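You operate a simulated robot arm through the tools that you are given. There is no shell and no other tool. Be economical: measure what you need, move in short steps, check, and stop when the job is done.

The job below is to be done with a simulated robot arm. You get a single attempt, and the scene is never put back.

Task
Clamp the gripper, test its spring and sort it: good or weak tray.
Fine: the one in the fixture; 20 N or more is good; leave the clamp lever loose. Set down upright: yellow gripper.

Only the result counts: the job must be done as asked and must still hold three seconds after the hand-in. Knocking over, shifting, dropping, spilling or breaking anything else fails it.

Robot
A 7-joint arm with a two-finger parallel gripper, fixed in place. Base frame: the origin is at the foot of the arm, x ahead of it, y to its left, z up; the work surface is at about z = 0.85. Units: m, degrees, N and s.
With the tool pointing down near the work surface it reaches from about 0.3 to 0.7 m from the base axis. Its first joint turns from -66.0 to 66.0 degrees. Payload 1.57 kg.
The tool frame sits at the grasp point between the pads (the TCP): z along the fingers, y along the line on which they close. The tips reach 0.03 m beyond it. Largest opening 0.11 m; finger width 0.024, thickness 0.012; the body of the gripper, 0.048 by 0.112 m, starts 0.078 m behind the TCP.
Orientation is that of the tool frame in the base frame, as a unit quaternion [x, y, z, w]. With the fingers straight down and closing along the base's y, the tool's x points along the base's -x, its y along +y and its z along -z.

Tools
- The arm moves only by the tool play_rows. Its argument "rows" is a list of rows, each an object of numbers (a shift or turn left out is 0, a gripper value left out holds the last): "tx", "ty", "tz": the shift along the tool's x, y, z in m; "wx", "wy", "wz": the turn, a rotation vector about the tool's x, y, z in degrees; "fingers": the closure, from 0 (fully open) to 1 (shut). In form: [{"tx": .., "ty": .., "tz": .., "wx": .., "wy": .., "wz": .., "fingers": ..}, ...]. A call has 1 to 10 rows; each row shifts and turns the commanded pose from where the row before left it, along the tool's axes as they then stand. A row lasts 0.2 s, in which the tool goes at most 0.05 m and 8.6 degrees; a call with a longer step from one row to the next is refused whole, and so is a gripper value outside its range. Where a pose cannot be reached the arm comes as near as it can. A force on the tool above 40 N (or 10 N above the force at the start of the call, whichever is more), or a blocked arm, ends the call early, and 0.2 s more pass. Each finger travels about 0.108 m/s and halts on what it meets, pressing with about 43 N; the grip force reading is that of the motor and also rises with nothing between the fingers. The clock runs only during rows and for 0.2 s after the last one: add rows that do not move to give the fingers time. The reply holds the time, the measured pose of the TCP, the force on the tool along the base axes, the opening and the grip force, in the units named above and with some noise, with the torque about the TCP (base axes, N m) and any sound that the robot's microphone picked up, and new pictures: "show" is both (left out), scene, wrist or none.
- Cameras (640 x 400 px; columns grow to the right, rows downward): "scene" is fixed at [0.1627, -0.3876, 1.3974]; the picture's right is [0.72, -0.69, 0.00], its down [-0.38, -0.40, -0.83] and it looks along [0.57, 0.60, -0.56] (base axes); focal length 373 px, centre (320, 200). "wrist" rides on the gripper at [0.07, 0.016, -0.141] in the tool frame; the picture's right is [-0.23, 0.97, 0.00], its down [-0.85, -0.20, -0.48] and it looks along [-0.47, -0.11, 0.88] (tool axes); focal length 222 px, centre (320, 200). There is no depth. A picture from a camera that has moved, and an enlarged one, comes with that camera's place and axes in the base frame and with its lens. The place of the scene camera against the robot may be out by one fixed shift of up to 0.018 m in any direction.
- zoom(camera, box): a new picture of the part [left, top, right, bottom] of that camera's present view, enlarged. The clock stands still meanwhile.
- finish_job(): hands the job in; it is judged then, once.

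Go step by step. Nothing tells you positions but the pictures and the camera data: compare them with the known pose of the tool, close in by small moves and look again before you grip or let go. The budget is 120 turns and 200 pictures, counting those below and the enlarged ones. Unless the task says otherwise, let go and move clear before handing in, and close with one line.

The tools are called after ">>>" as a command line: name --argument value ..., lists and objects as JSON in quotes. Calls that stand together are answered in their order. play_rows: Moves the arm, as the interface text tells. Its arguments: {"type":"object","properties":{"rows":{"type":"array"},"show":{"type":"string","enum":["both","scene","wrist","none"]}},"required":["rows"]} The other tools are called the same way: zoom (camera, box) takes an enlarged picture of a part of a camera's view; finish_job () hands the job in.

At the start:

```text
time_s: 0.0
tcp_pos: [0.3962, -0.2484, 1.2042]
tcp_rot: [0.0, 1.0, -0.001, 0.0]
contact_force: [0.1, -0.6, 0.1]
torque: [-0.01, -0.01, 0.02]
opening: 0.1098
finger_force: 0.1
```

scene: 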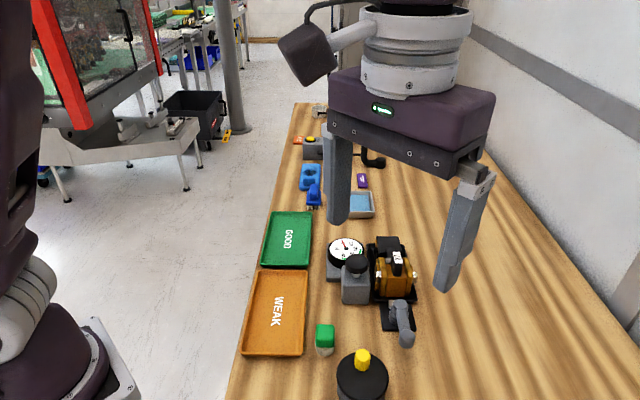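
wrist: 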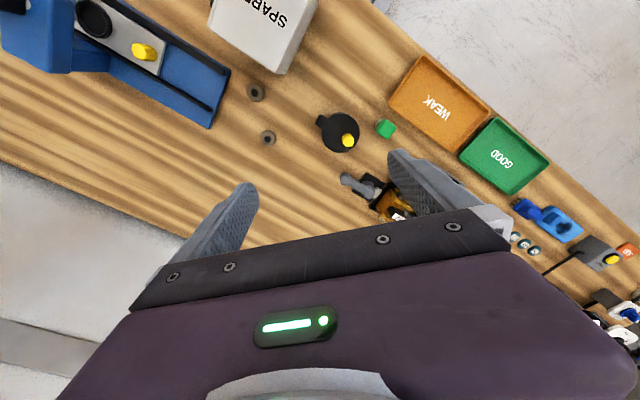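

I see a bench with a fixture that holds an amber item, a dial gauge, a lever, and the GOOD and WEAK trays. I'll zoom in on these before moving.

>>> zoom --camera "scene" --box '[300, 220, 460, 320]'

>>> zoom --camera "scene" --box '[230, 200, 470, 400]'

>>> zoom --camera "scene" --box '[270, 95, 430, 220]'

>>> zoom --camera "wrist" --box '[300, 100, 460, 240]'

```text
4.00 times, centred on (380, 270) of scene
camera zoom: at [0.1627, -0.3876, 1.3974], right [0.72, -0.69, 0.0], down [-0.38, -0.4, -0.83], along [0.57, 0.6, -0.56], focal length 1493 px, centre (80, -80)
```

zoom: 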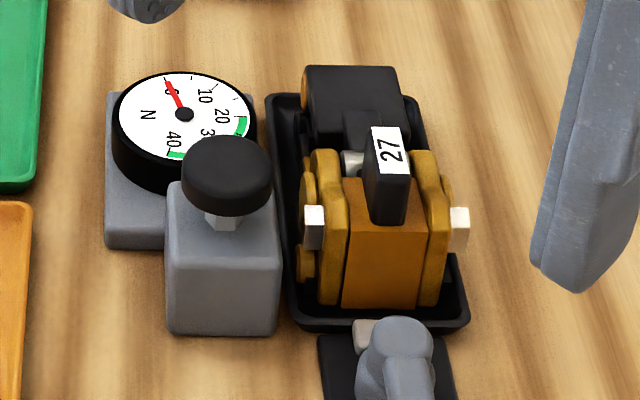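

```text
2.00 times, centred on (350, 300) of scene
camera zoom: at [0.1627, -0.3876, 1.3974], right [0.72, -0.69, 0.0], down [-0.38, -0.4, -0.83], along [0.57, 0.6, -0.56], focal length 746 px, centre (260, 0)
```

zoom: 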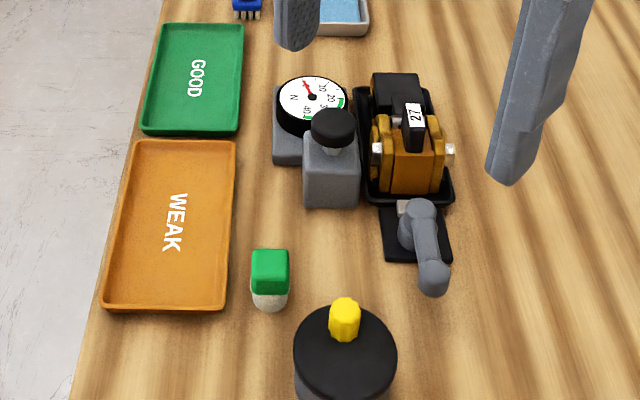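

```text
3.20 times, centred on (350, 158) of scene
camera zoom: at [0.1627, -0.3876, 1.3974], right [0.72, -0.69, 0.0], down [-0.38, -0.4, -0.83], along [0.57, 0.6, -0.56], focal length 1194 px, centre (224, 336)
```

zoom: 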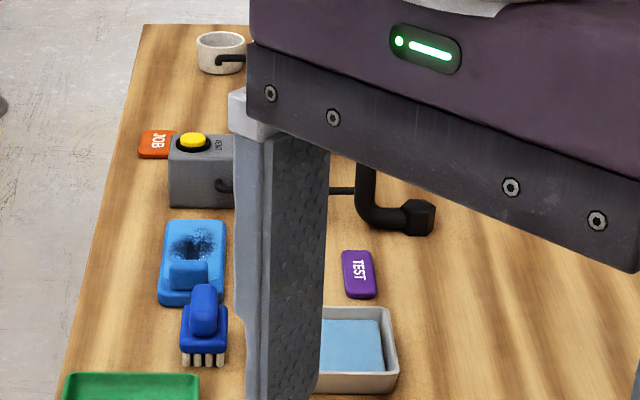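

```text
2.86 times, centred on (380, 170) of wrist
camera zoom: at [0.3248, -0.2314, 1.3466], right [0.23, 0.97, 0.0], down [0.85, -0.2, 0.48], along [0.47, -0.11, -0.88], focal length 635 px, centre (149, 286)
```

zoom: 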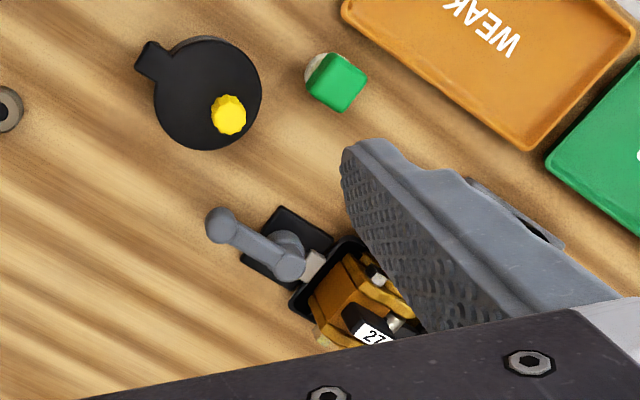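

The fixture appears to sit near (0.61, -0.11), rotated about 45°, with its lever near (0.55, -0.17). I'll move above it for a closer wrist view.

>>> play_rows --rows '[{"tx": -0.035, "ty": 0.018, "tz": 0.01}, {"tx": -0.035, "ty": 0.018, "tz": 0.01}, {"tx": -0.035, "ty": 0.018, "tz": 0.01}, {"tx": -0.035, "ty": 0.018, "tz": 0.01}, {"tx": -0.035, "ty": 0.018, "tz": 0.01}, {}]'

```text
time_s: 1.4
tcp_pos: [0.5717, -0.1577, 1.1546]
tcp_rot: [0.0, 1.0, 0.0, 0.0]
contact_force: [0.2, 0.9, 0.7]
torque: [0.01, 0.01, 0.01]
opening: 0.11
finger_force: 0.1
camera wrist: at [0.5018, -0.1403, 1.2956], right [0.23, 0.97, 0.0], down [0.85, -0.2, 0.48], along [0.47, -0.11, -0.88], focal length 222 px, centre (320, 200)
```

scene: 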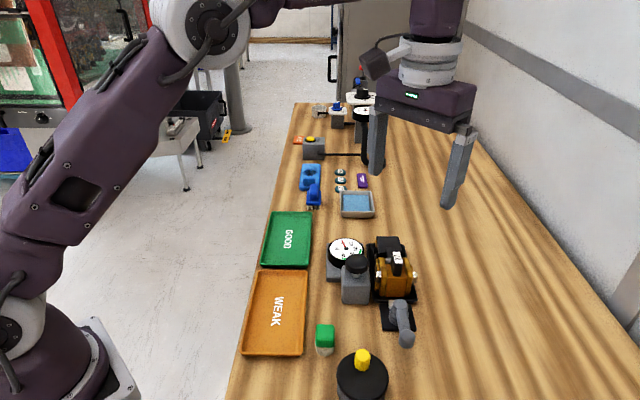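
wrist: 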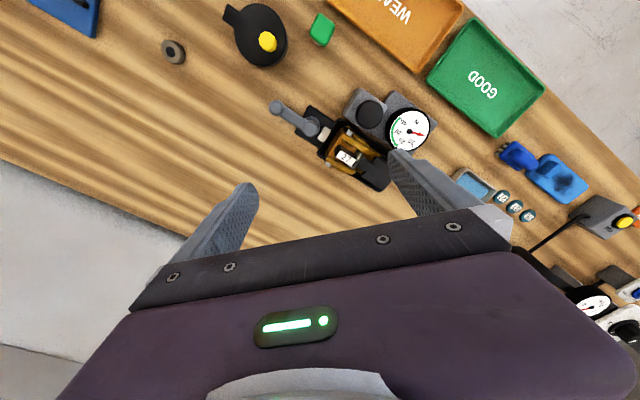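

The fixture is now visible in the wrist view, so I'll enlarge it from both cameras.

>>> zoom --camera "wrist" --box '[260, 75, 440, 200]'

>>> zoom --camera "scene" --box '[320, 230, 430, 350]'

>>> zoom --camera "scene" --box '[280, 95, 390, 220]'

```text
3.20 times, centred on (350, 138) of wrist
camera zoom: at [0.5018, -0.1403, 1.2956], right [0.23, 0.97, 0.0], down [0.85, -0.2, 0.48], along [0.47, -0.11, -0.88], focal length 711 px, centre (224, 400)
```

zoom: 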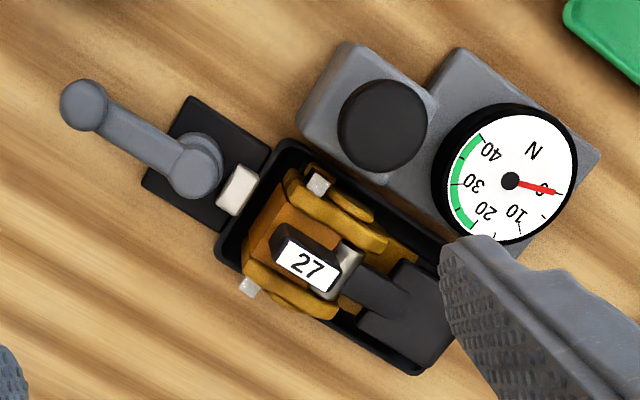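

```text
3.33 times, centred on (375, 290) of scene
camera zoom: at [0.1627, -0.3876, 1.3974], right [0.72, -0.69, 0.0], down [-0.38, -0.4, -0.83], along [0.57, 0.6, -0.56], focal length 1244 px, centre (137, -100)
```

zoom: 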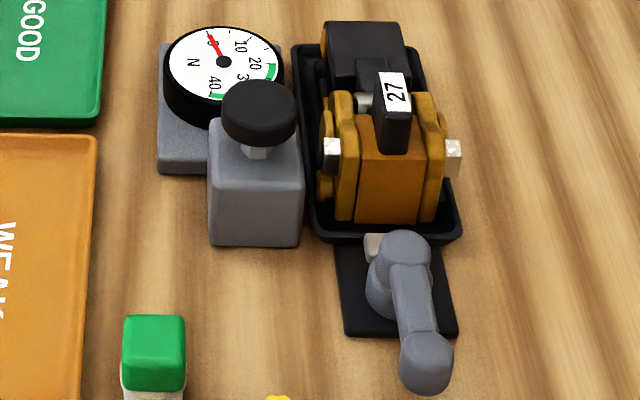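

```text
3.20 times, centred on (335, 158) of scene
camera zoom: at [0.1627, -0.3876, 1.3974], right [0.72, -0.69, 0.0], down [-0.38, -0.4, -0.83], along [0.57, 0.6, -0.56], focal length 1194 px, centre (272, 336)
```

zoom: 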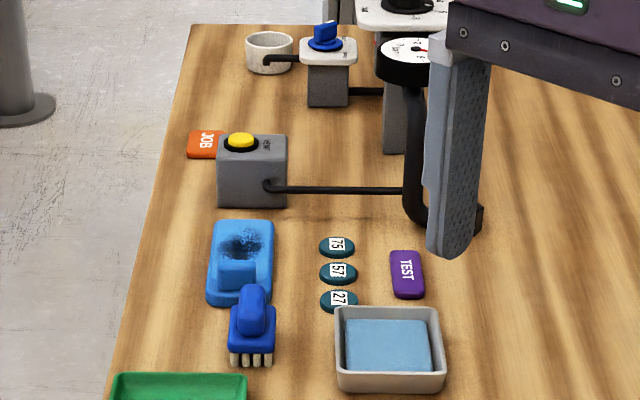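

The lever points outward along the fixture axis, which looks like the loose position. I'll turn the tool so the fingers straddle the lever end, and hover above it.

>>> play_rows --rows '[{"tx": 0.014, "ty": -0.018, "tz": 0.025}, {"tx": 0.014, "ty": -0.018, "tz": 0.025}, {"tx": 0.014, "ty": -0.018, "tz": 0.025}, {"wz": -7.2}, {"wz": -7.2}, {"wz": -7.2}, {"wz": -7.2}, {"wz": -7.2}, {"wz": -7.2}]'

```text
time_s: 3.4
tcp_pos: [0.5281, -0.2129, 1.079]
tcp_rot: [-0.369, 0.929, -0.001, 0.0]
contact_force: [0.6, 0.7, -0.2]
torque: [0.0, 0.0, 0.02]
opening: 0.11
finger_force: 0.1
camera wrist: at [0.4656, -0.2478, 1.2224], right [-0.5, 0.86, 0.0], down [0.76, 0.44, 0.48], along [0.41, 0.24, -0.88], focal length 222 px, centre (320, 200)
```

scene: 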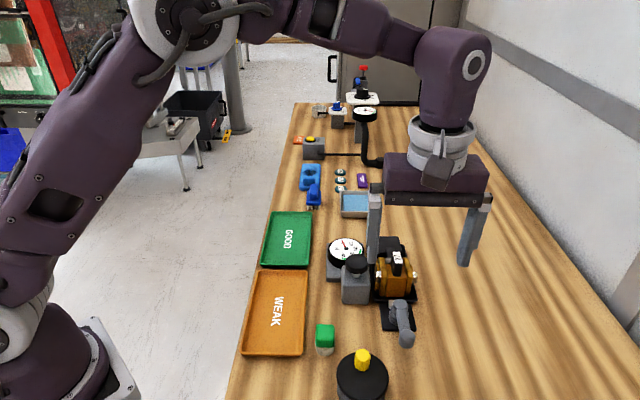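
wrist: 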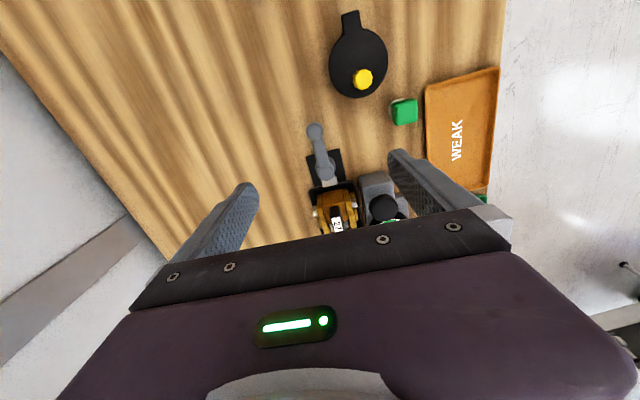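

I put the lever knob at about (0.525, -0.221, 0.89) and its pivot at (0.570, -0.181). I'll half-close the fingers and lower them around the knob.

>>> play_rows --rows '[{"tx": 0.005, "ty": -0.004, "tz": 0.03, "fingers": 0.5}, {"tz": 0.035}, {"tz": 0.035}, {"tz": 0.03}, {}]'

```text
time_s: 4.6
tcp_pos: [0.5277, -0.2172, 0.9499]
tcp_rot: [-0.368, 0.93, -0.001, 0.001]
contact_force: [0.3, 0.6, 0.7]
torque: [0.0, 0.0, -0.01]
opening: 0.0552
finger_force: 0.0
camera wrist: at [0.4652, -0.2527, 1.0923], right [-0.5, 0.87, 0.0], down [0.76, 0.44, 0.48], along [0.41, 0.24, -0.88], focal length 222 px, centre (320, 200)
```

scene: 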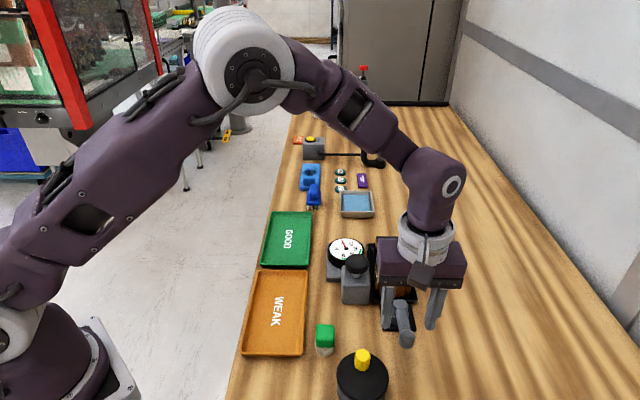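
wrist: 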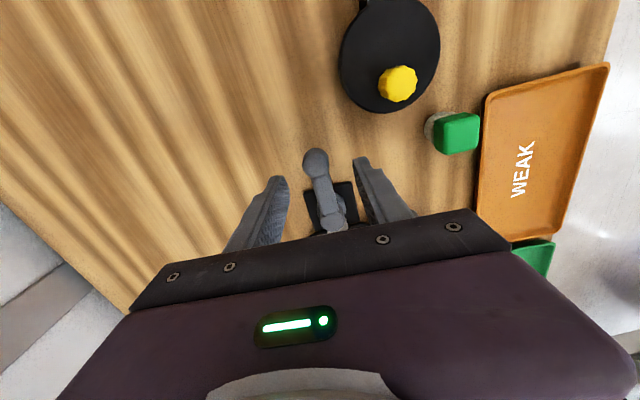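

The knob sits centred between the fingers, so I'll lower the rest of the way.

>>> play_rows --rows '[{"tz": 0.03, "tx": 0.002, "ty": -0.002}, {"tz": 0.025}, {}]'

```text
time_s: 5.4
tcp_pos: [0.5285, -0.2197, 0.8938]
tcp_rot: [-0.368, 0.93, -0.002, 0.0]
contact_force: [0.7, 0.5, -0.6]
torque: [-0.01, 0.0, -0.02]
opening: 0.055
finger_force: 0.1
camera wrist: at [0.4665, -0.2557, 1.0365], right [-0.5, 0.87, 0.0], down [0.76, 0.44, 0.48], along [0.41, 0.24, -0.88], focal length 222 px, centre (320, 200)
```

scene: 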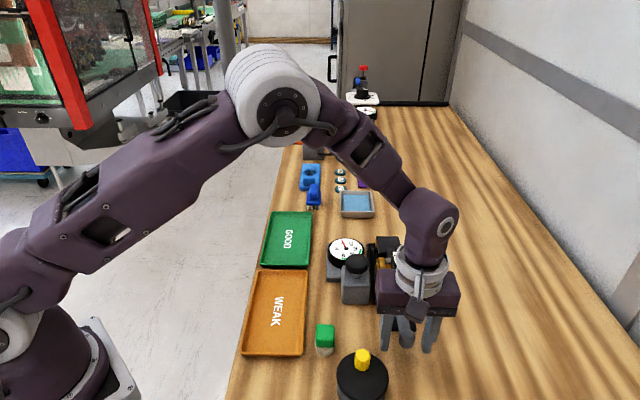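
wrist: 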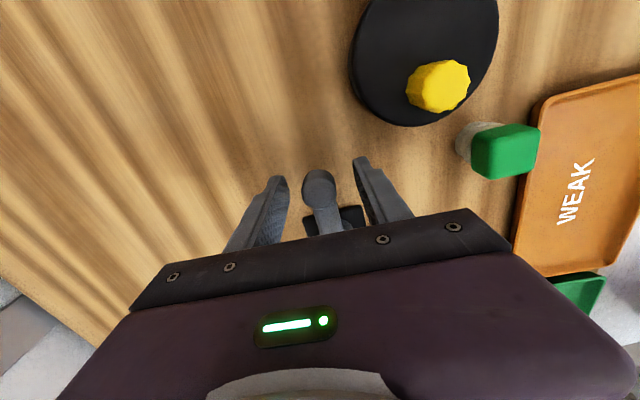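

The knob is between the fingers. I'll nudge the lever gently to the free side, away from the gauge block, to see whether it turns.

>>> play_rows --rows '[{"ty": -0.008}, {"ty": -0.008}, {"ty": -0.006}, {"ty": -0.006}, {"ty": -0.005}]'

```text
time_s: 6.6
tcp_pos: [0.5484, -0.2426, 0.8944]
tcp_rot: [-0.369, 0.93, 0.001, -0.001]
contact_force: [-10.8, 25.1, 2.4]
torque: [0.04, 0.19, -0.07]
opening: 0.078
finger_force: 13.3
camera wrist: at [0.4867, -0.2785, 1.0364], right [-0.5, 0.86, 0.0], down [0.76, 0.44, 0.48], along [0.41, 0.24, -0.88], focal length 222 px, centre (320, 200)
```

scene: 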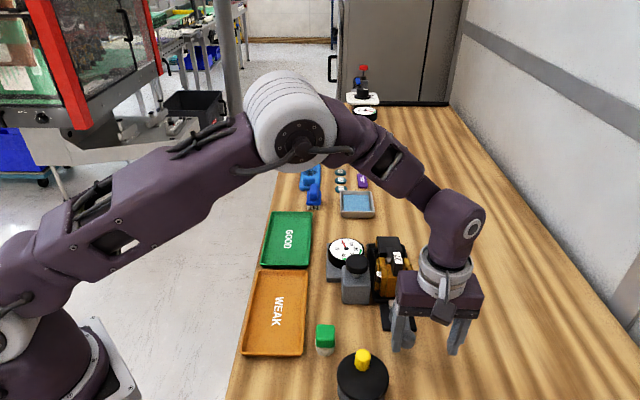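
wrist: 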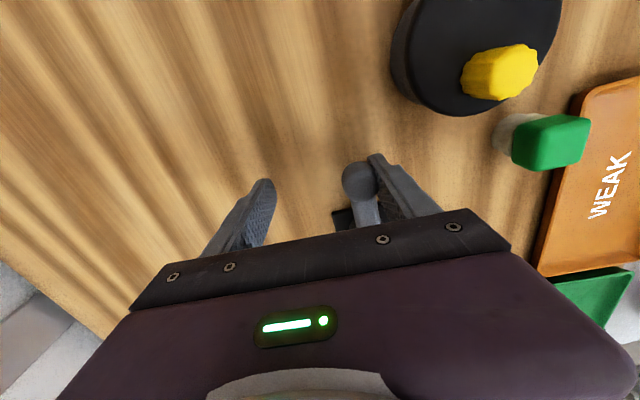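

That side is blocked, because the fingers were forced open and the lever stayed put. I'll back off and try the other direction.

>>> play_rows --rows '[{"ty": 0.016}, {"ty": 0.017}, {"ty": 0.008}, {"ty": 0.007}, {"ty": 0.006}, {"ty": 0.006}]'

```text
time_s: 8.0
tcp_pos: [0.511, -0.2013, 0.8948]
tcp_rot: [-0.368, 0.93, -0.001, 0.0]
contact_force: [0.6, -3.0, 0.4]
torque: [-0.02, 0.01, -0.03]
opening: 0.0563
finger_force: 1.0
camera wrist: at [0.4469, -0.237, 1.0376], right [-0.5, 0.87, 0.0], down [0.76, 0.44, 0.48], along [0.41, 0.24, -0.88], focal length 222 px, centre (320, 200)
```

scene: 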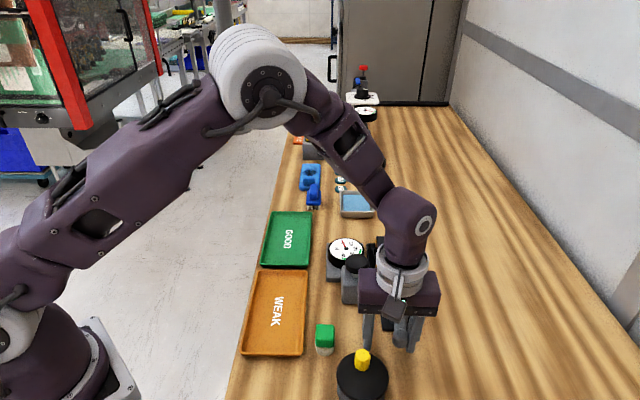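
wrist: 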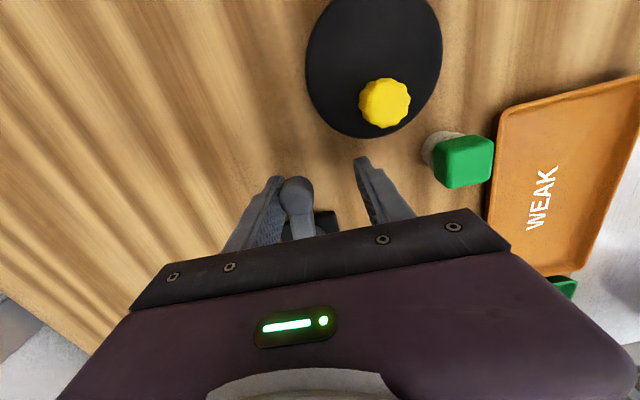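

The lever turns this way, clockwise seen from above. I'll swing it along an arc about its pivot.

>>> play_rows --rows '[{"tx": -0.0042, "ty": 0.0077, "wz": 8}, {"tx": -0.0042, "ty": 0.0077, "wz": 8}, {"tx": -0.0042, "ty": 0.0077, "wz": 8}, {"tx": -0.0042, "ty": 0.0077, "wz": 8}, {"tx": -0.0042, "ty": 0.0077, "wz": 8}]'

```text
time_s: 9.2
tcp_pos: [0.5094, -0.1598, 0.8931]
tcp_rot: [-0.025, 1.0, -0.001, 0.0]
contact_force: [-0.4, -1.7, 0.6]
torque: [0.01, 0.0, -0.01]
opening: 0.056
finger_force: 1.1
camera wrist: at [0.4378, -0.1466, 1.0358], right [0.18, 0.98, 0.0], down [0.86, -0.15, 0.48], along [0.47, -0.09, -0.88], focal length 222 px, centre (320, 200)
```

scene: 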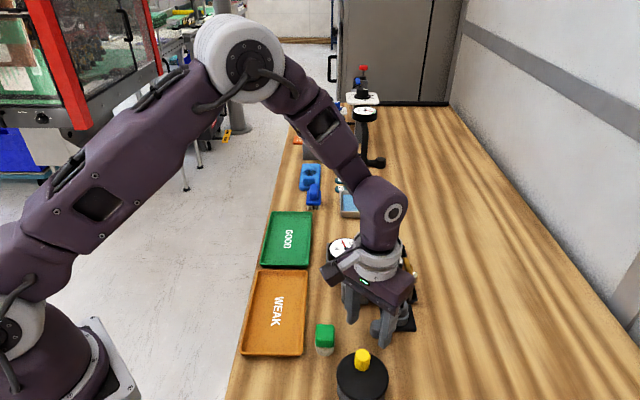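
wrist: 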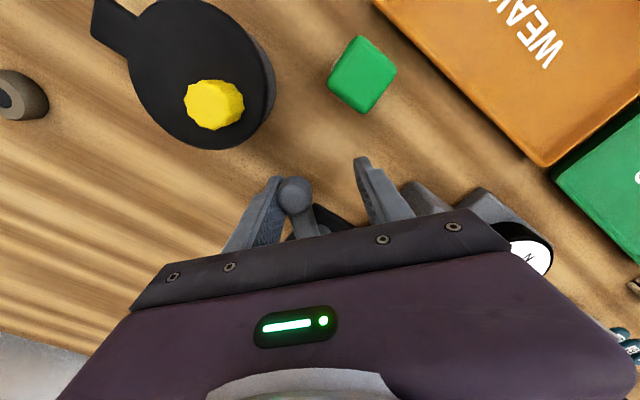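

The lever follows well. I'll narrow the fingers so the far one clears the gauge block, then keep swinging.

>>> play_rows --rows '[{"ty": -0.0125, "fingers": 0.73}, {}, {"tx": -0.0025, "ty": 0.0078, "wz": 8}, {"tx": -0.0025, "ty": 0.0078, "wz": 8}, {"tx": -0.0025, "ty": 0.0078, "wz": 8}]'

```text
time_s: 10.4
tcp_pos: [0.5212, -0.1485, 0.8944]
tcp_rot: [0.181, 0.983, -0.001, 0.001]
contact_force: [-1.3, -1.8, -0.3]
torque: [0.0, -0.01, 0.03]
opening: 0.0315
finger_force: 1.4
camera wrist: at [0.4608, -0.1079, 1.0363], right [0.56, 0.83, 0.0], down [0.73, -0.49, 0.48], along [0.4, -0.27, -0.88], focal length 222 px, centre (320, 200)
```

scene: 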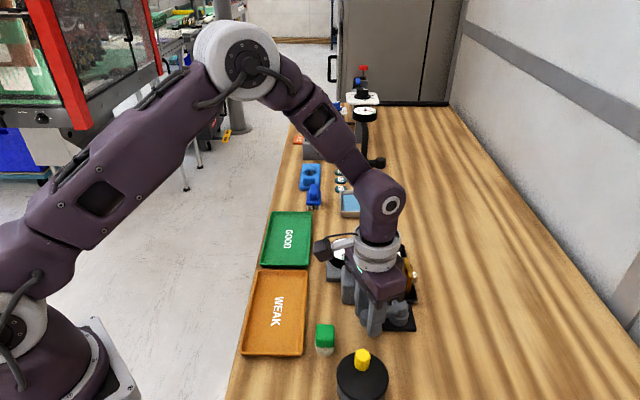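
wrist: 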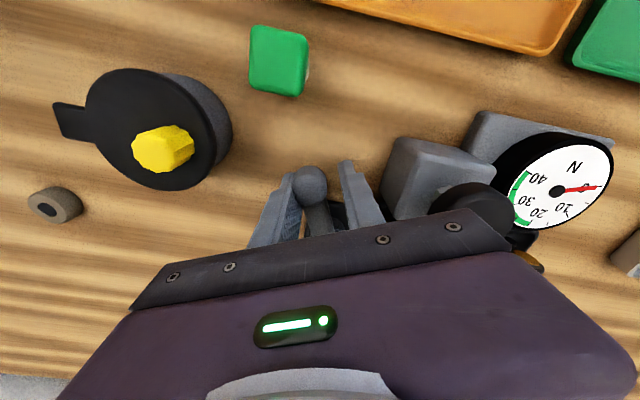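

The lever has turned about 75° with very little force. I'll continue in small steps and watch for a stop.

>>> play_rows --rows '[{"tx": -0.002, "ty": 0.006, "wz": 6}, {"tx": -0.002, "ty": 0.006, "wz": 6}, {"tx": -0.002, "ty": 0.006, "wz": 6}]'

```text
time_s: 11.2
tcp_pos: [0.5338, -0.1359, 0.8934]
tcp_rot: [0.334, 0.943, -0.001, 0.0]
contact_force: [-0.8, -0.9, -0.2]
torque: [-0.01, -0.03, 0.02]
opening: 0.031
finger_force: 0.6
camera wrist: at [0.4892, -0.0787, 1.0367], right [0.79, 0.61, 0.0], down [0.54, -0.69, 0.48], along [0.29, -0.38, -0.88], focal length 222 px, centre (320, 200)
```

scene: 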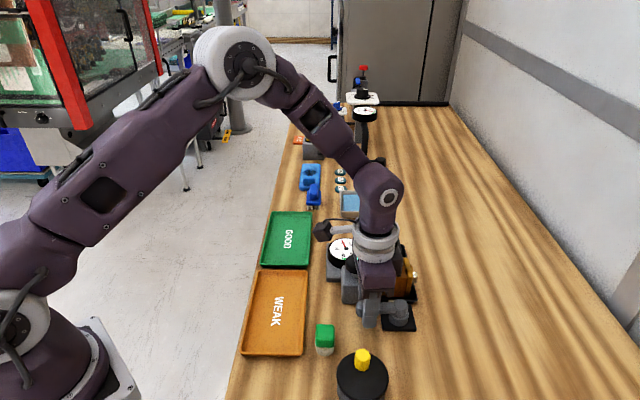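
wrist: 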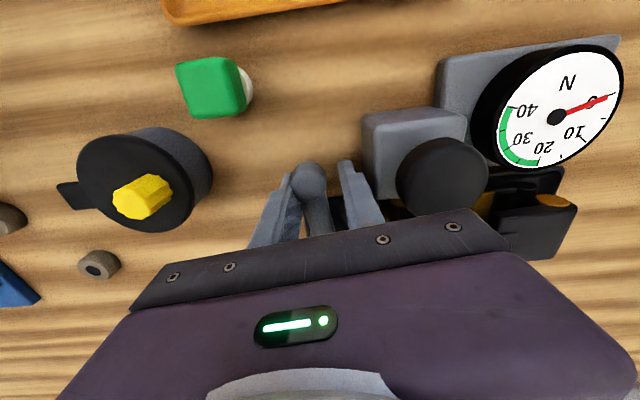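

The lever is now about 87° from its start. I'll take a few more small steps to find the stop while keeping clear of the block.

>>> play_rows --rows '[{"ty": 0.003, "tx": -0.001, "wz": 3}, {"ty": 0.003, "tx": -0.001, "wz": 3}]'

>>> zoom --camera "wrist" --box '[230, 100, 480, 250]'

```text
time_s: 11.8
tcp_pos: [0.5378, -0.1327, 0.8947]
tcp_rot: [0.381, 0.924, -0.001, 0.001]
contact_force: [-3.5, -1.0, 1.0]
torque: [-0.01, -0.03, 0.04]
opening: 0.0295
finger_force: 0.0
camera wrist: at [0.5003, -0.0716, 1.0368], right [0.85, 0.53, 0.0], down [0.47, -0.74, 0.48], along [0.25, -0.41, -0.88], focal length 222 px, centre (320, 200)
```

scene: 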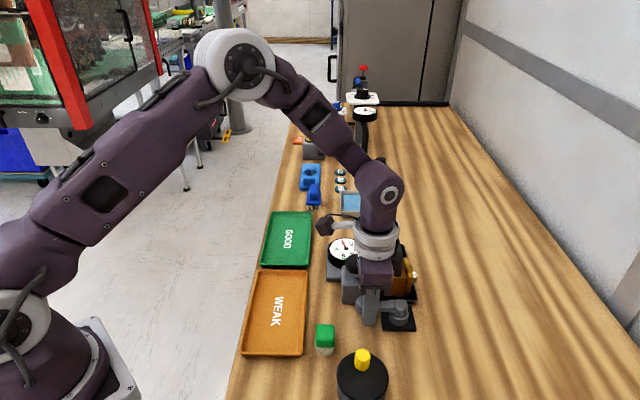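
wrist: 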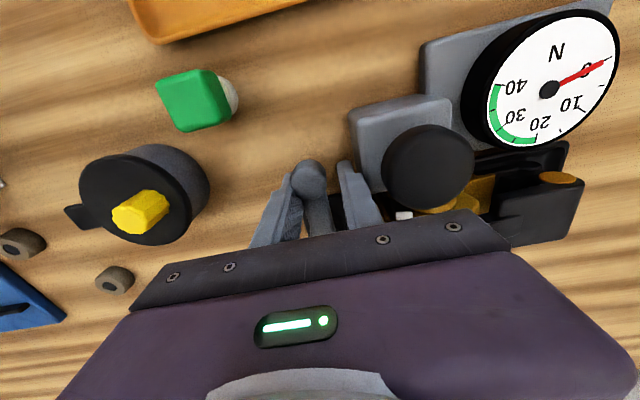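

```text
2.56 times, centred on (355, 175) of wrist
camera zoom: at [0.5003, -0.0716, 1.0368], right [0.85, 0.53, 0.0], down [0.47, -0.74, 0.48], along [0.25, -0.41, -0.88], focal length 569 px, centre (230, 264)
```

zoom: 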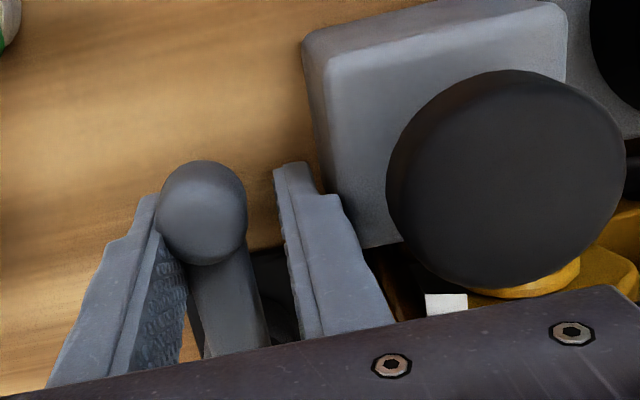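

The force has risen slightly, and the far finger is close to the block. I'll centre on the lever, lift clear and look at the clamp pad.

>>> play_rows --rows '[{"ty": -0.005}, {"tz": -0.035}, {"tz": -0.04}, {"tz": -0.04}, {"tz": -0.04, "fingers": 0}, {}]'

>>> zoom --camera "wrist" --box '[230, 100, 480, 250]'

>>> zoom --camera "scene" --box '[320, 230, 430, 350]'

```text
time_s: 13.2
tcp_pos: [0.5352, -0.1338, 1.0476]
tcp_rot: [0.381, 0.925, 0.0, 0.001]
contact_force: [0.3, 0.3, 0.5]
torque: [0.01, 0.0, 0.02]
opening: 0.1099
finger_force: 0.1
camera wrist: at [0.4977, -0.073, 1.19], right [0.85, 0.53, 0.0], down [0.47, -0.74, 0.48], along [0.25, -0.41, -0.88], focal length 222 px, centre (320, 200)
```

scene: 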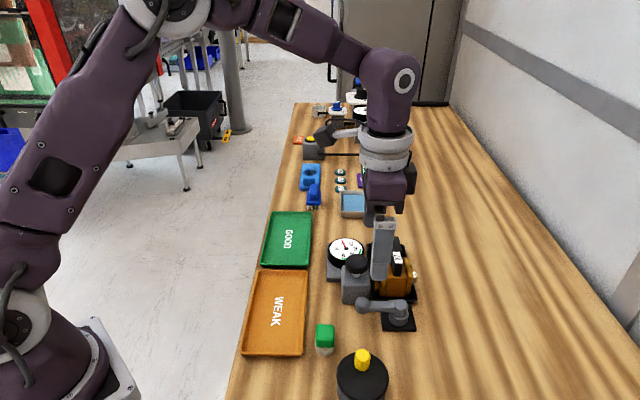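
wrist: 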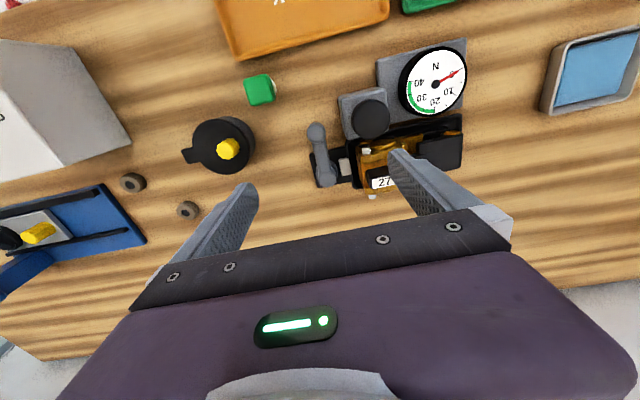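

```text
2.56 times, centred on (355, 175) of wrist
camera zoom: at [0.4977, -0.073, 1.19], right [0.85, 0.53, 0.0], down [0.47, -0.74, 0.48], along [0.25, -0.41, -0.88], focal length 569 px, centre (230, 264)
```

zoom: 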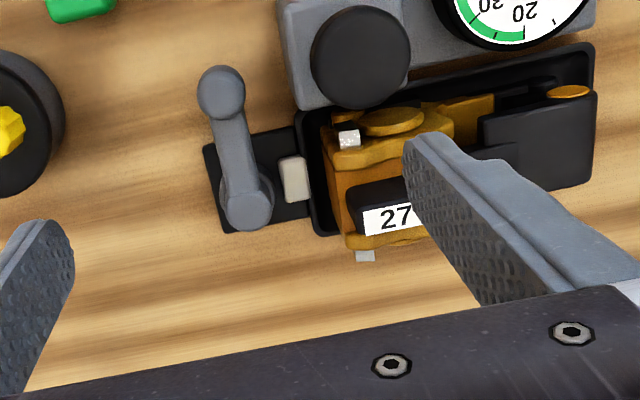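

```text
3.33 times, centred on (375, 290) of scene
camera zoom: at [0.1627, -0.3876, 1.3974], right [0.72, -0.69, 0.0], down [-0.38, -0.4, -0.83], along [0.57, 0.6, -0.56], focal length 1244 px, centre (137, -100)
```

zoom: 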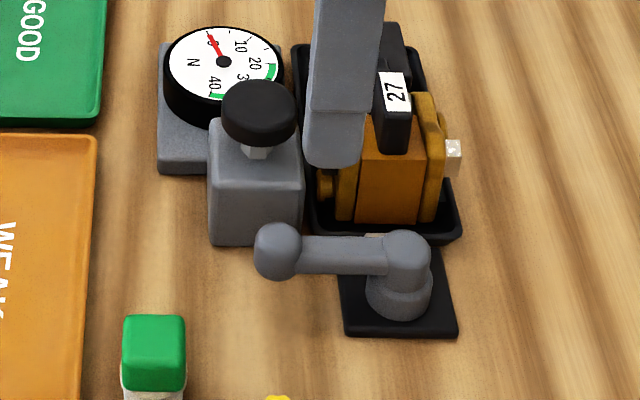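

The lever is now at 90°. I'll zoom in closer to see whether the clamp pad has moved.

>>> zoom --camera "scene" --box '[370, 280, 425, 335]'

>>> zoom --camera "wrist" --box '[300, 110, 420, 210]'

```text
7.27 times, centred on (398, 308) of scene
camera zoom: at [0.1627, -0.3876, 1.3974], right [0.72, -0.69, 0.0], down [-0.38, -0.4, -0.83], along [0.57, 0.6, -0.56], focal length 2714 px, centre (-244, -582)
```

zoom: 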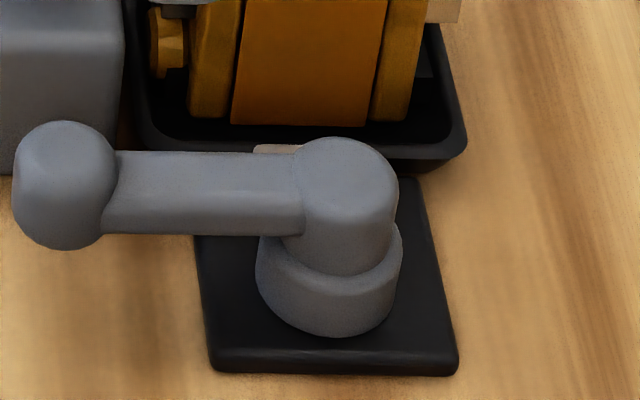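

```text
4.00 times, centred on (360, 160) of wrist
camera zoom: at [0.4977, -0.073, 1.19], right [0.85, 0.53, 0.0], down [0.47, -0.74, 0.48], along [0.25, -0.41, -0.88], focal length 888 px, centre (160, 360)
```

zoom: 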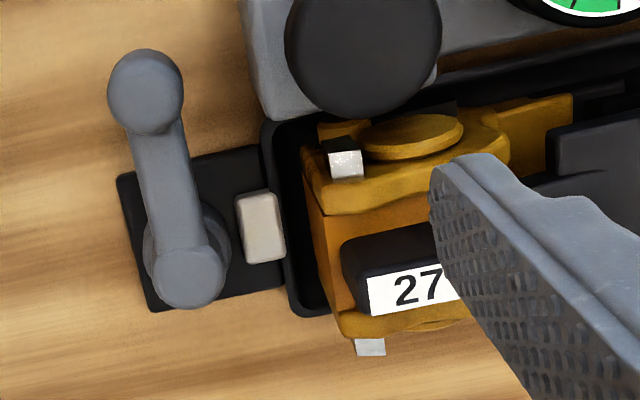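

I can't tell how far the pad moved. I'll close the fingers and push the lever gently on from its outer side until it meets its stop.

>>> play_rows --rows '[{"tx": 0.011, "ty": -0.034, "fingers": 1}, {"tz": 0.04}, {"tz": 0.04}, {"tz": 0.04}, {"tz": 0.033}, {}]' --show "wrist"

```text
time_s: 14.6
tcp_pos: [0.5052, -0.1527, 0.8961]
tcp_rot: [0.38, 0.925, -0.001, 0.0]
contact_force: [0.7, -0.2, -0.1]
torque: [0.01, -0.02, 0.02]
opening: 0.0003
finger_force: 21.6
camera wrist: at [0.4678, -0.0917, 1.0383], right [0.85, 0.53, 0.0], down [0.47, -0.74, 0.48], along [0.25, -0.41, -0.88], focal length 222 px, centre (320, 200)
```

wrist: 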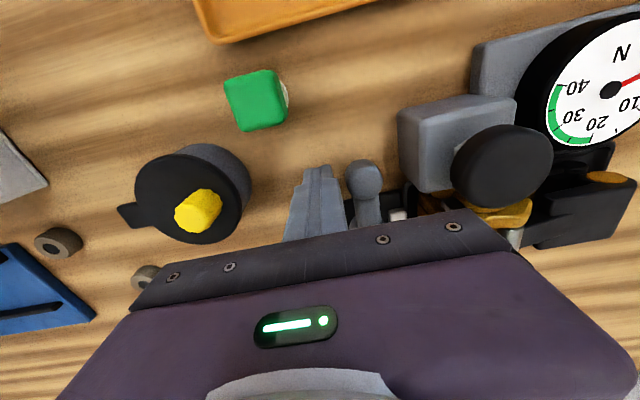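

>>> play_rows --rows '[{"ty": 0.005}, {"ty": 0.005}, {"ty": 0.004}, {"ty": 0.003}, {"ty": 0.003}]' --show "wrist"

```text
time_s: 15.9
tcp_pos: [0.5137, -0.1434, 0.8972]
tcp_rot: [0.384, 0.923, -0.004, -0.002]
contact_force: [-8.3, -6.0, 5.8]
torque: [0.06, -0.07, 0.03]
opening: 0.0
finger_force: 21.1
stopped in row 5: the force on the tool passed its limit at 42 N (the readings are from after the stop); the commanded pose is now the measured one
camera wrist: at [0.4771, -0.0809, 1.0387], right [0.85, 0.52, -0.01], down [0.46, -0.74, 0.48], along [0.24, -0.41, -0.88], focal length 222 px, centre (320, 200)
```

wrist: 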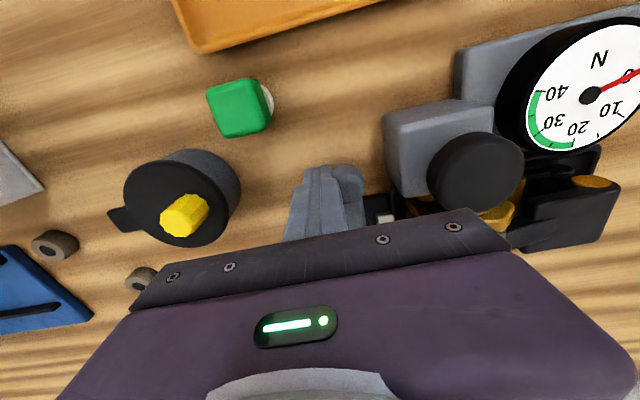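

The lever is against a firm stop, so I take it as clamped. Now I'll back off, lift and move over the black knob.

>>> play_rows --rows '[{"ty": -0.012}, {"tz": -0.04}, {"tz": -0.04}, {"tz": -0.04}, {"tz": -0.03}, {"ty": 0.03}, {"ty": 0.03}, {}]' --show "wrist"

```text
time_s: 17.7
tcp_pos: [0.5504, -0.109, 1.0447]
tcp_rot: [0.384, 0.923, -0.005, -0.001]
contact_force: [0.6, -0.2, 0.2]
torque: [0.0, -0.02, 0.0]
opening: 0.0001
finger_force: 21.1
camera wrist: at [0.5124, -0.0469, 1.1861], right [0.85, 0.53, -0.01], down [0.46, -0.74, 0.48], along [0.25, -0.41, -0.88], focal length 222 px, centre (320, 200)
```

wrist: 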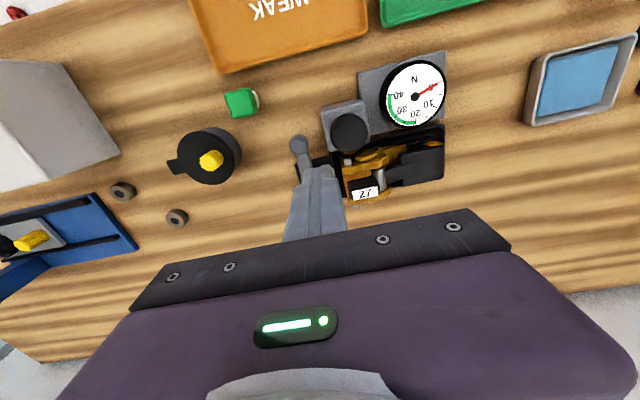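

I put the knob near (0.565, -0.077) with its top at about z 0.94–0.955. I'll hover just above it and check.

>>> play_rows --rows '[{"tx": 0.006, "ty": 0.017}, {"tx": 0.006, "ty": 0.016}, {"tz": 0.02}, {"tz": 0.015}, {}]'

>>> zoom --camera "wrist" --box '[240, 60, 440, 220]'

>>> zoom --camera "scene" --box '[310, 220, 430, 320]'

```text
time_s: 18.9
tcp_pos: [0.5665, -0.0768, 1.0085]
tcp_rot: [0.384, 0.923, -0.004, -0.002]
contact_force: [0.2, -0.1, 0.4]
torque: [0.02, 0.02, -0.02]
opening: 0.0001
finger_force: 21.2
camera wrist: at [0.5281, -0.0149, 1.1511], right [0.85, 0.53, -0.01], down [0.46, -0.74, 0.48], along [0.25, -0.41, -0.88], focal length 222 px, centre (320, 200)
```

scene: 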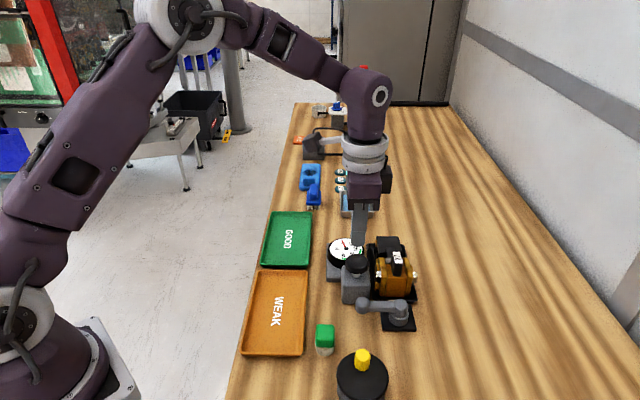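
wrist: 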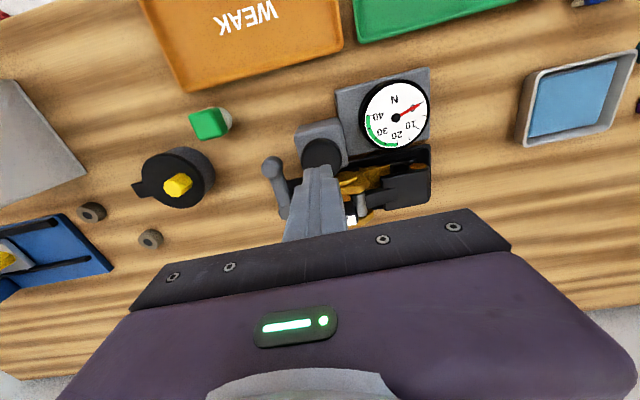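

```text
2.50 times, centred on (340, 140) of wrist
camera zoom: at [0.5281, -0.0149, 1.1511], right [0.85, 0.53, -0.01], down [0.46, -0.74, 0.48], along [0.25, -0.41, -0.88], focal length 555 px, centre (270, 350)
```

zoom: 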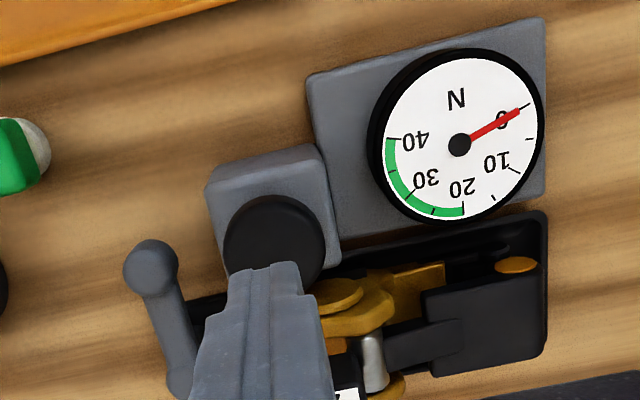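

```text
4.00 times, centred on (370, 270) of scene
camera zoom: at [0.1627, -0.3876, 1.3974], right [0.72, -0.69, 0.0], down [-0.38, -0.4, -0.83], along [0.57, 0.6, -0.56], focal length 1493 px, centre (120, -80)
```

zoom: 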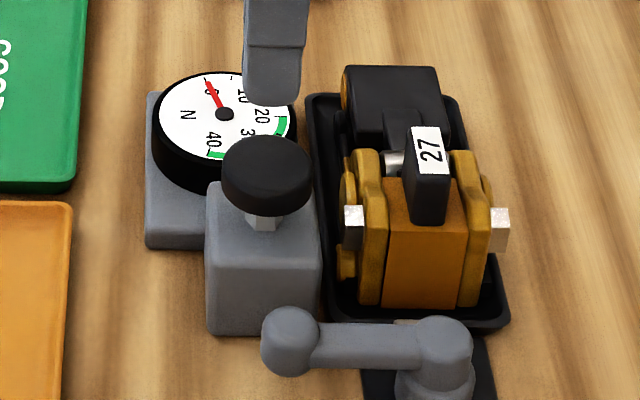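

The gauge reads 0 and the finger axis is about over the knob. I'll lower in small steps until I feel contact.

>>> play_rows --rows '[{"tx": 0.004, "tz": 0.01}, {"tz": 0.01}, {"tz": 0.006}, {"tz": 0.006}]' --show "wrist"

```text
time_s: 19.9
tcp_pos: [0.5618, -0.0732, 0.9795]
tcp_rot: [0.383, 0.924, -0.005, -0.002]
contact_force: [0.5, -0.6, 0.5]
torque: [0.02, -0.01, 0.0]
opening: 0.0
finger_force: 21.8
camera wrist: at [0.5252, -0.0106, 1.1207], right [0.85, 0.53, -0.01], down [0.46, -0.74, 0.48], along [0.25, -0.41, -0.88], focal length 222 px, centre (320, 200)
```

wrist: 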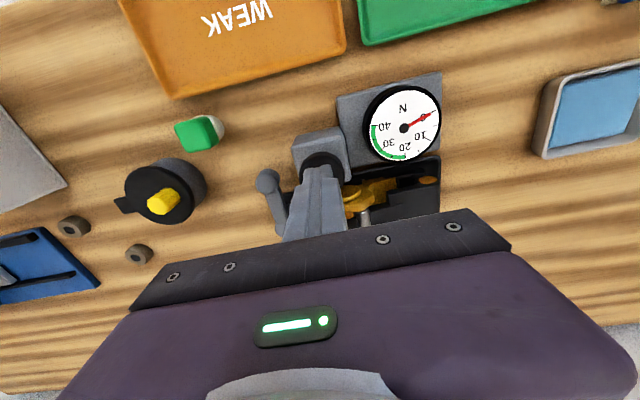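

>>> play_rows --rows '[{"tz": 0.005}, {"tz": 0.005}, {"tz": 0.004}, {"tz": 0.004}]' --show "wrist"

```text
time_s: 20.9
tcp_pos: [0.5616, -0.074, 0.9608]
tcp_rot: [0.384, 0.923, -0.004, -0.001]
contact_force: [-2.2, -2.4, 3.9]
torque: [-0.04, 0.07, -0.01]
opening: 0.0
finger_force: 21.5
camera wrist: at [0.5251, -0.0121, 1.1032], right [0.85, 0.53, -0.01], down [0.46, -0.74, 0.48], along [0.25, -0.41, -0.88], focal length 222 px, centre (320, 200)
```

wrist: 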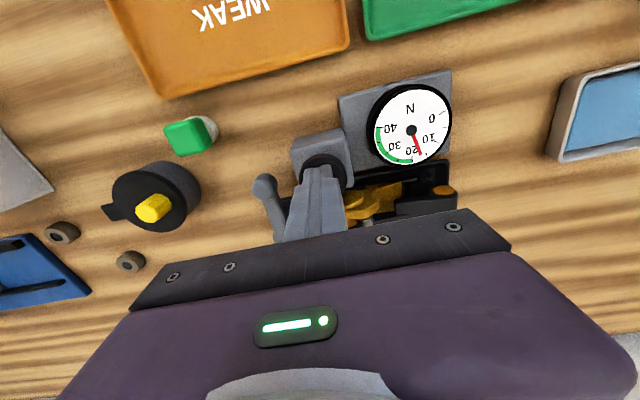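

The needle responds. I'll zoom in, then press further to the end of travel.

>>> zoom --camera "wrist" --box '[350, 70, 470, 180]'

>>> play_rows --rows '[{"tz": 0.003}, {"tz": 0.003}, {"tz": 0.003}]' --show "wrist"

>>> zoom --camera "wrist" --box '[350, 70, 470, 180]'

```text
3.64 times, centred on (410, 125) of wrist
camera zoom: at [0.5251, -0.0121, 1.1032], right [0.85, 0.53, -0.01], down [0.46, -0.74, 0.48], along [0.25, -0.41, -0.88], focal length 808 px, centre (-7, 473)
```

zoom: 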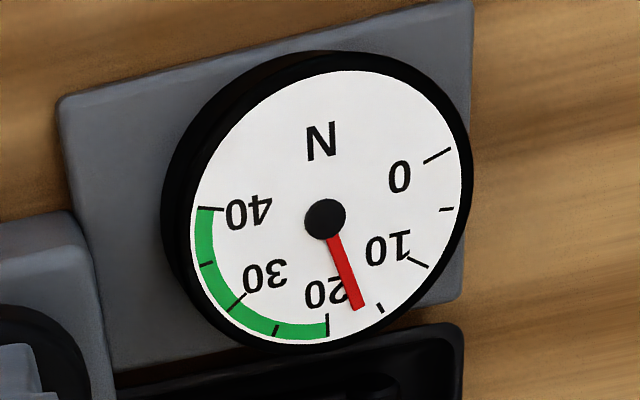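

```text
time_s: 21.7
tcp_pos: [0.5618, -0.0737, 0.9513]
tcp_rot: [0.383, 0.924, -0.004, 0.0]
contact_force: [5.8, 0.2, 6.6]
torque: [0.05, -0.16, -0.02]
opening: 0.0001
finger_force: 21.5
heard: click
camera wrist: at [0.524, -0.0118, 1.0943], right [0.85, 0.53, -0.01], down [0.46, -0.74, 0.48], along [0.25, -0.41, -0.88], focal length 222 px, centre (320, 200)
```

wrist: 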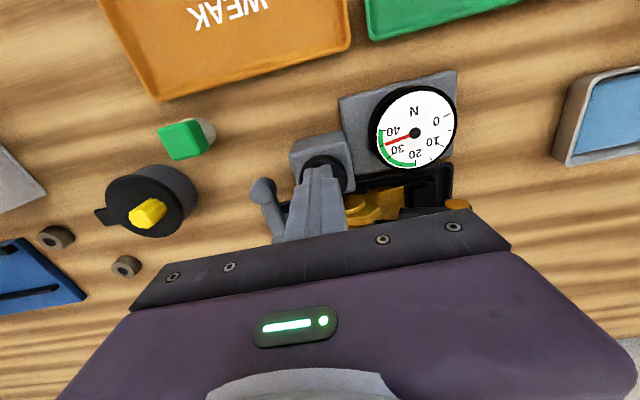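

```text
3.64 times, centred on (410, 125) of wrist
camera zoom: at [0.524, -0.0118, 1.0943], right [0.85, 0.53, -0.01], down [0.46, -0.74, 0.48], along [0.25, -0.41, -0.88], focal length 808 px, centre (-7, 473)
```

zoom: 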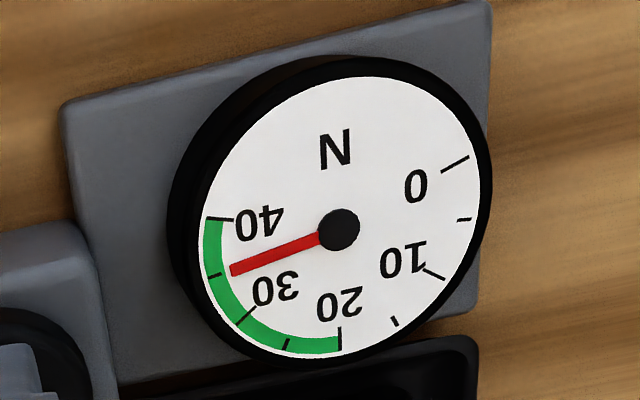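

I heard a click and the needle shows about 35 N. I'll hold still and read it again once it settles.

>>> play_rows --rows '[{}, {}, {}, {}]' --show "none"

>>> zoom --camera "wrist" --box '[350, 70, 470, 180]'

```text
time_s: 22.7
tcp_pos: [0.561, -0.0737, 0.9529]
tcp_rot: [0.383, 0.924, -0.004, -0.001]
contact_force: [4.6, 1.5, 8.0]
torque: [0.06, -0.15, -0.03]
opening: 0.0001
finger_force: 21.9
```

```text
3.64 times, centred on (410, 125) of wrist
camera zoom: at [0.5238, -0.0118, 1.0943], right [0.85, 0.53, -0.01], down [0.46, -0.74, 0.48], along [0.25, -0.41, -0.88], focal length 808 px, centre (-7, 473)
```

zoom: 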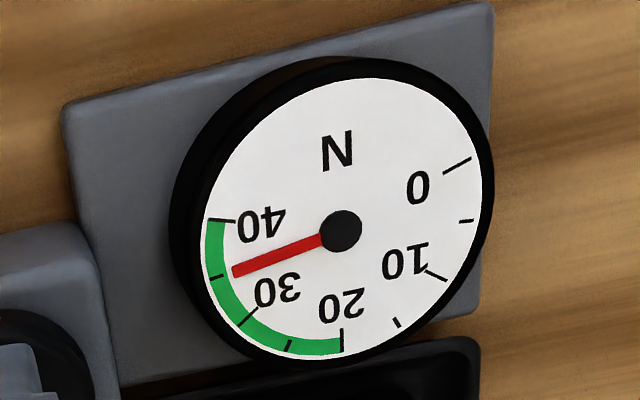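

The reading holds at about 35 N, so the spring is good. I'll lift off the knob and see how the gauge returns.

>>> play_rows --rows '[{"tz": -0.01}, {"tz": -0.02}, {"tz": -0.04}, {"tz": -0.04}, {}]'

>>> zoom --camera "wrist" --box '[240, 60, 440, 220]'

>>> zoom --camera "scene" --box '[310, 220, 430, 320]'

```text
time_s: 23.9
tcp_pos: [0.5625, -0.0716, 1.0615]
tcp_rot: [0.384, 0.923, -0.004, -0.002]
contact_force: [-0.6, -0.2, 0.9]
torque: [0.0, 0.0, 0.01]
opening: 0.0002
finger_force: 21.7
camera wrist: at [0.5258, -0.0104, 1.2039], right [0.85, 0.53, -0.01], down [0.46, -0.74, 0.48], along [0.25, -0.41, -0.88], focal length 222 px, centre (320, 200)
```

scene: 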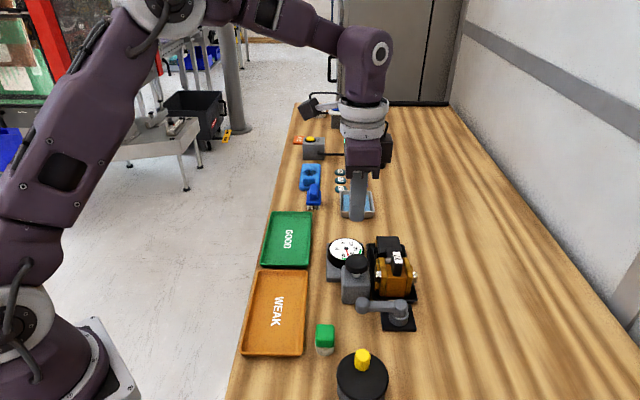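
wrist: 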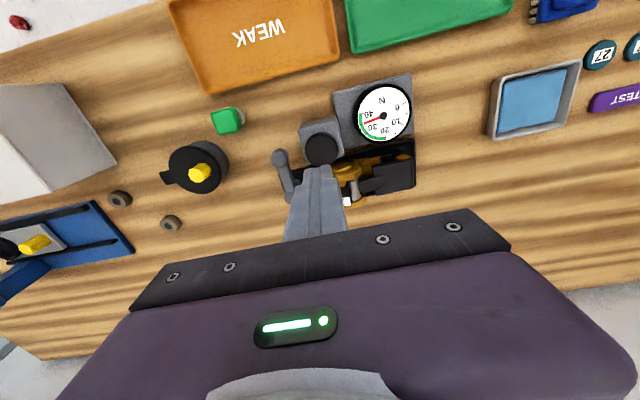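

```text
2.50 times, centred on (340, 140) of wrist
camera zoom: at [0.5258, -0.0104, 1.2039], right [0.85, 0.53, -0.01], down [0.46, -0.74, 0.48], along [0.25, -0.41, -0.88], focal length 555 px, centre (270, 350)
```

zoom: 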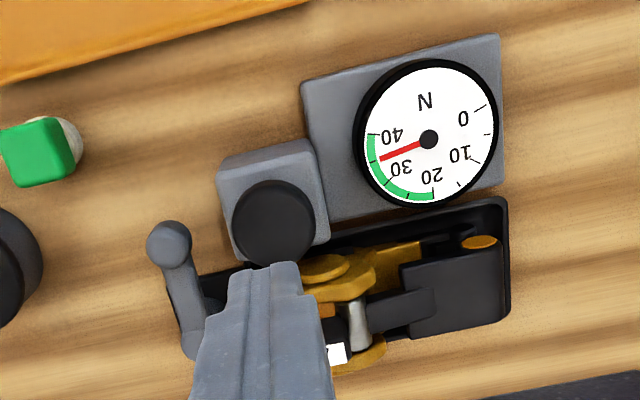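

```text
4.00 times, centred on (370, 270) of scene
camera zoom: at [0.1627, -0.3876, 1.3974], right [0.72, -0.69, 0.0], down [-0.38, -0.4, -0.83], along [0.57, 0.6, -0.56], focal length 1493 px, centre (120, -80)
```

zoom: 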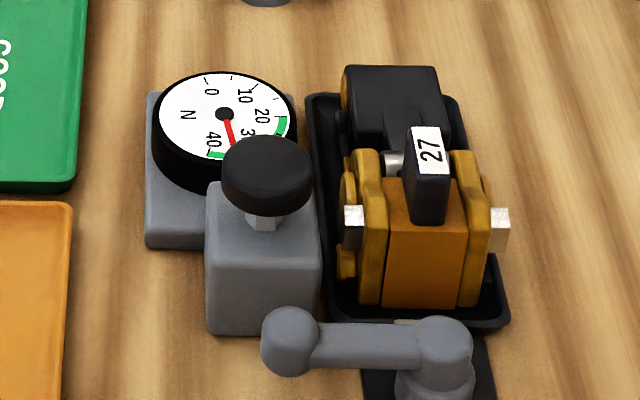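

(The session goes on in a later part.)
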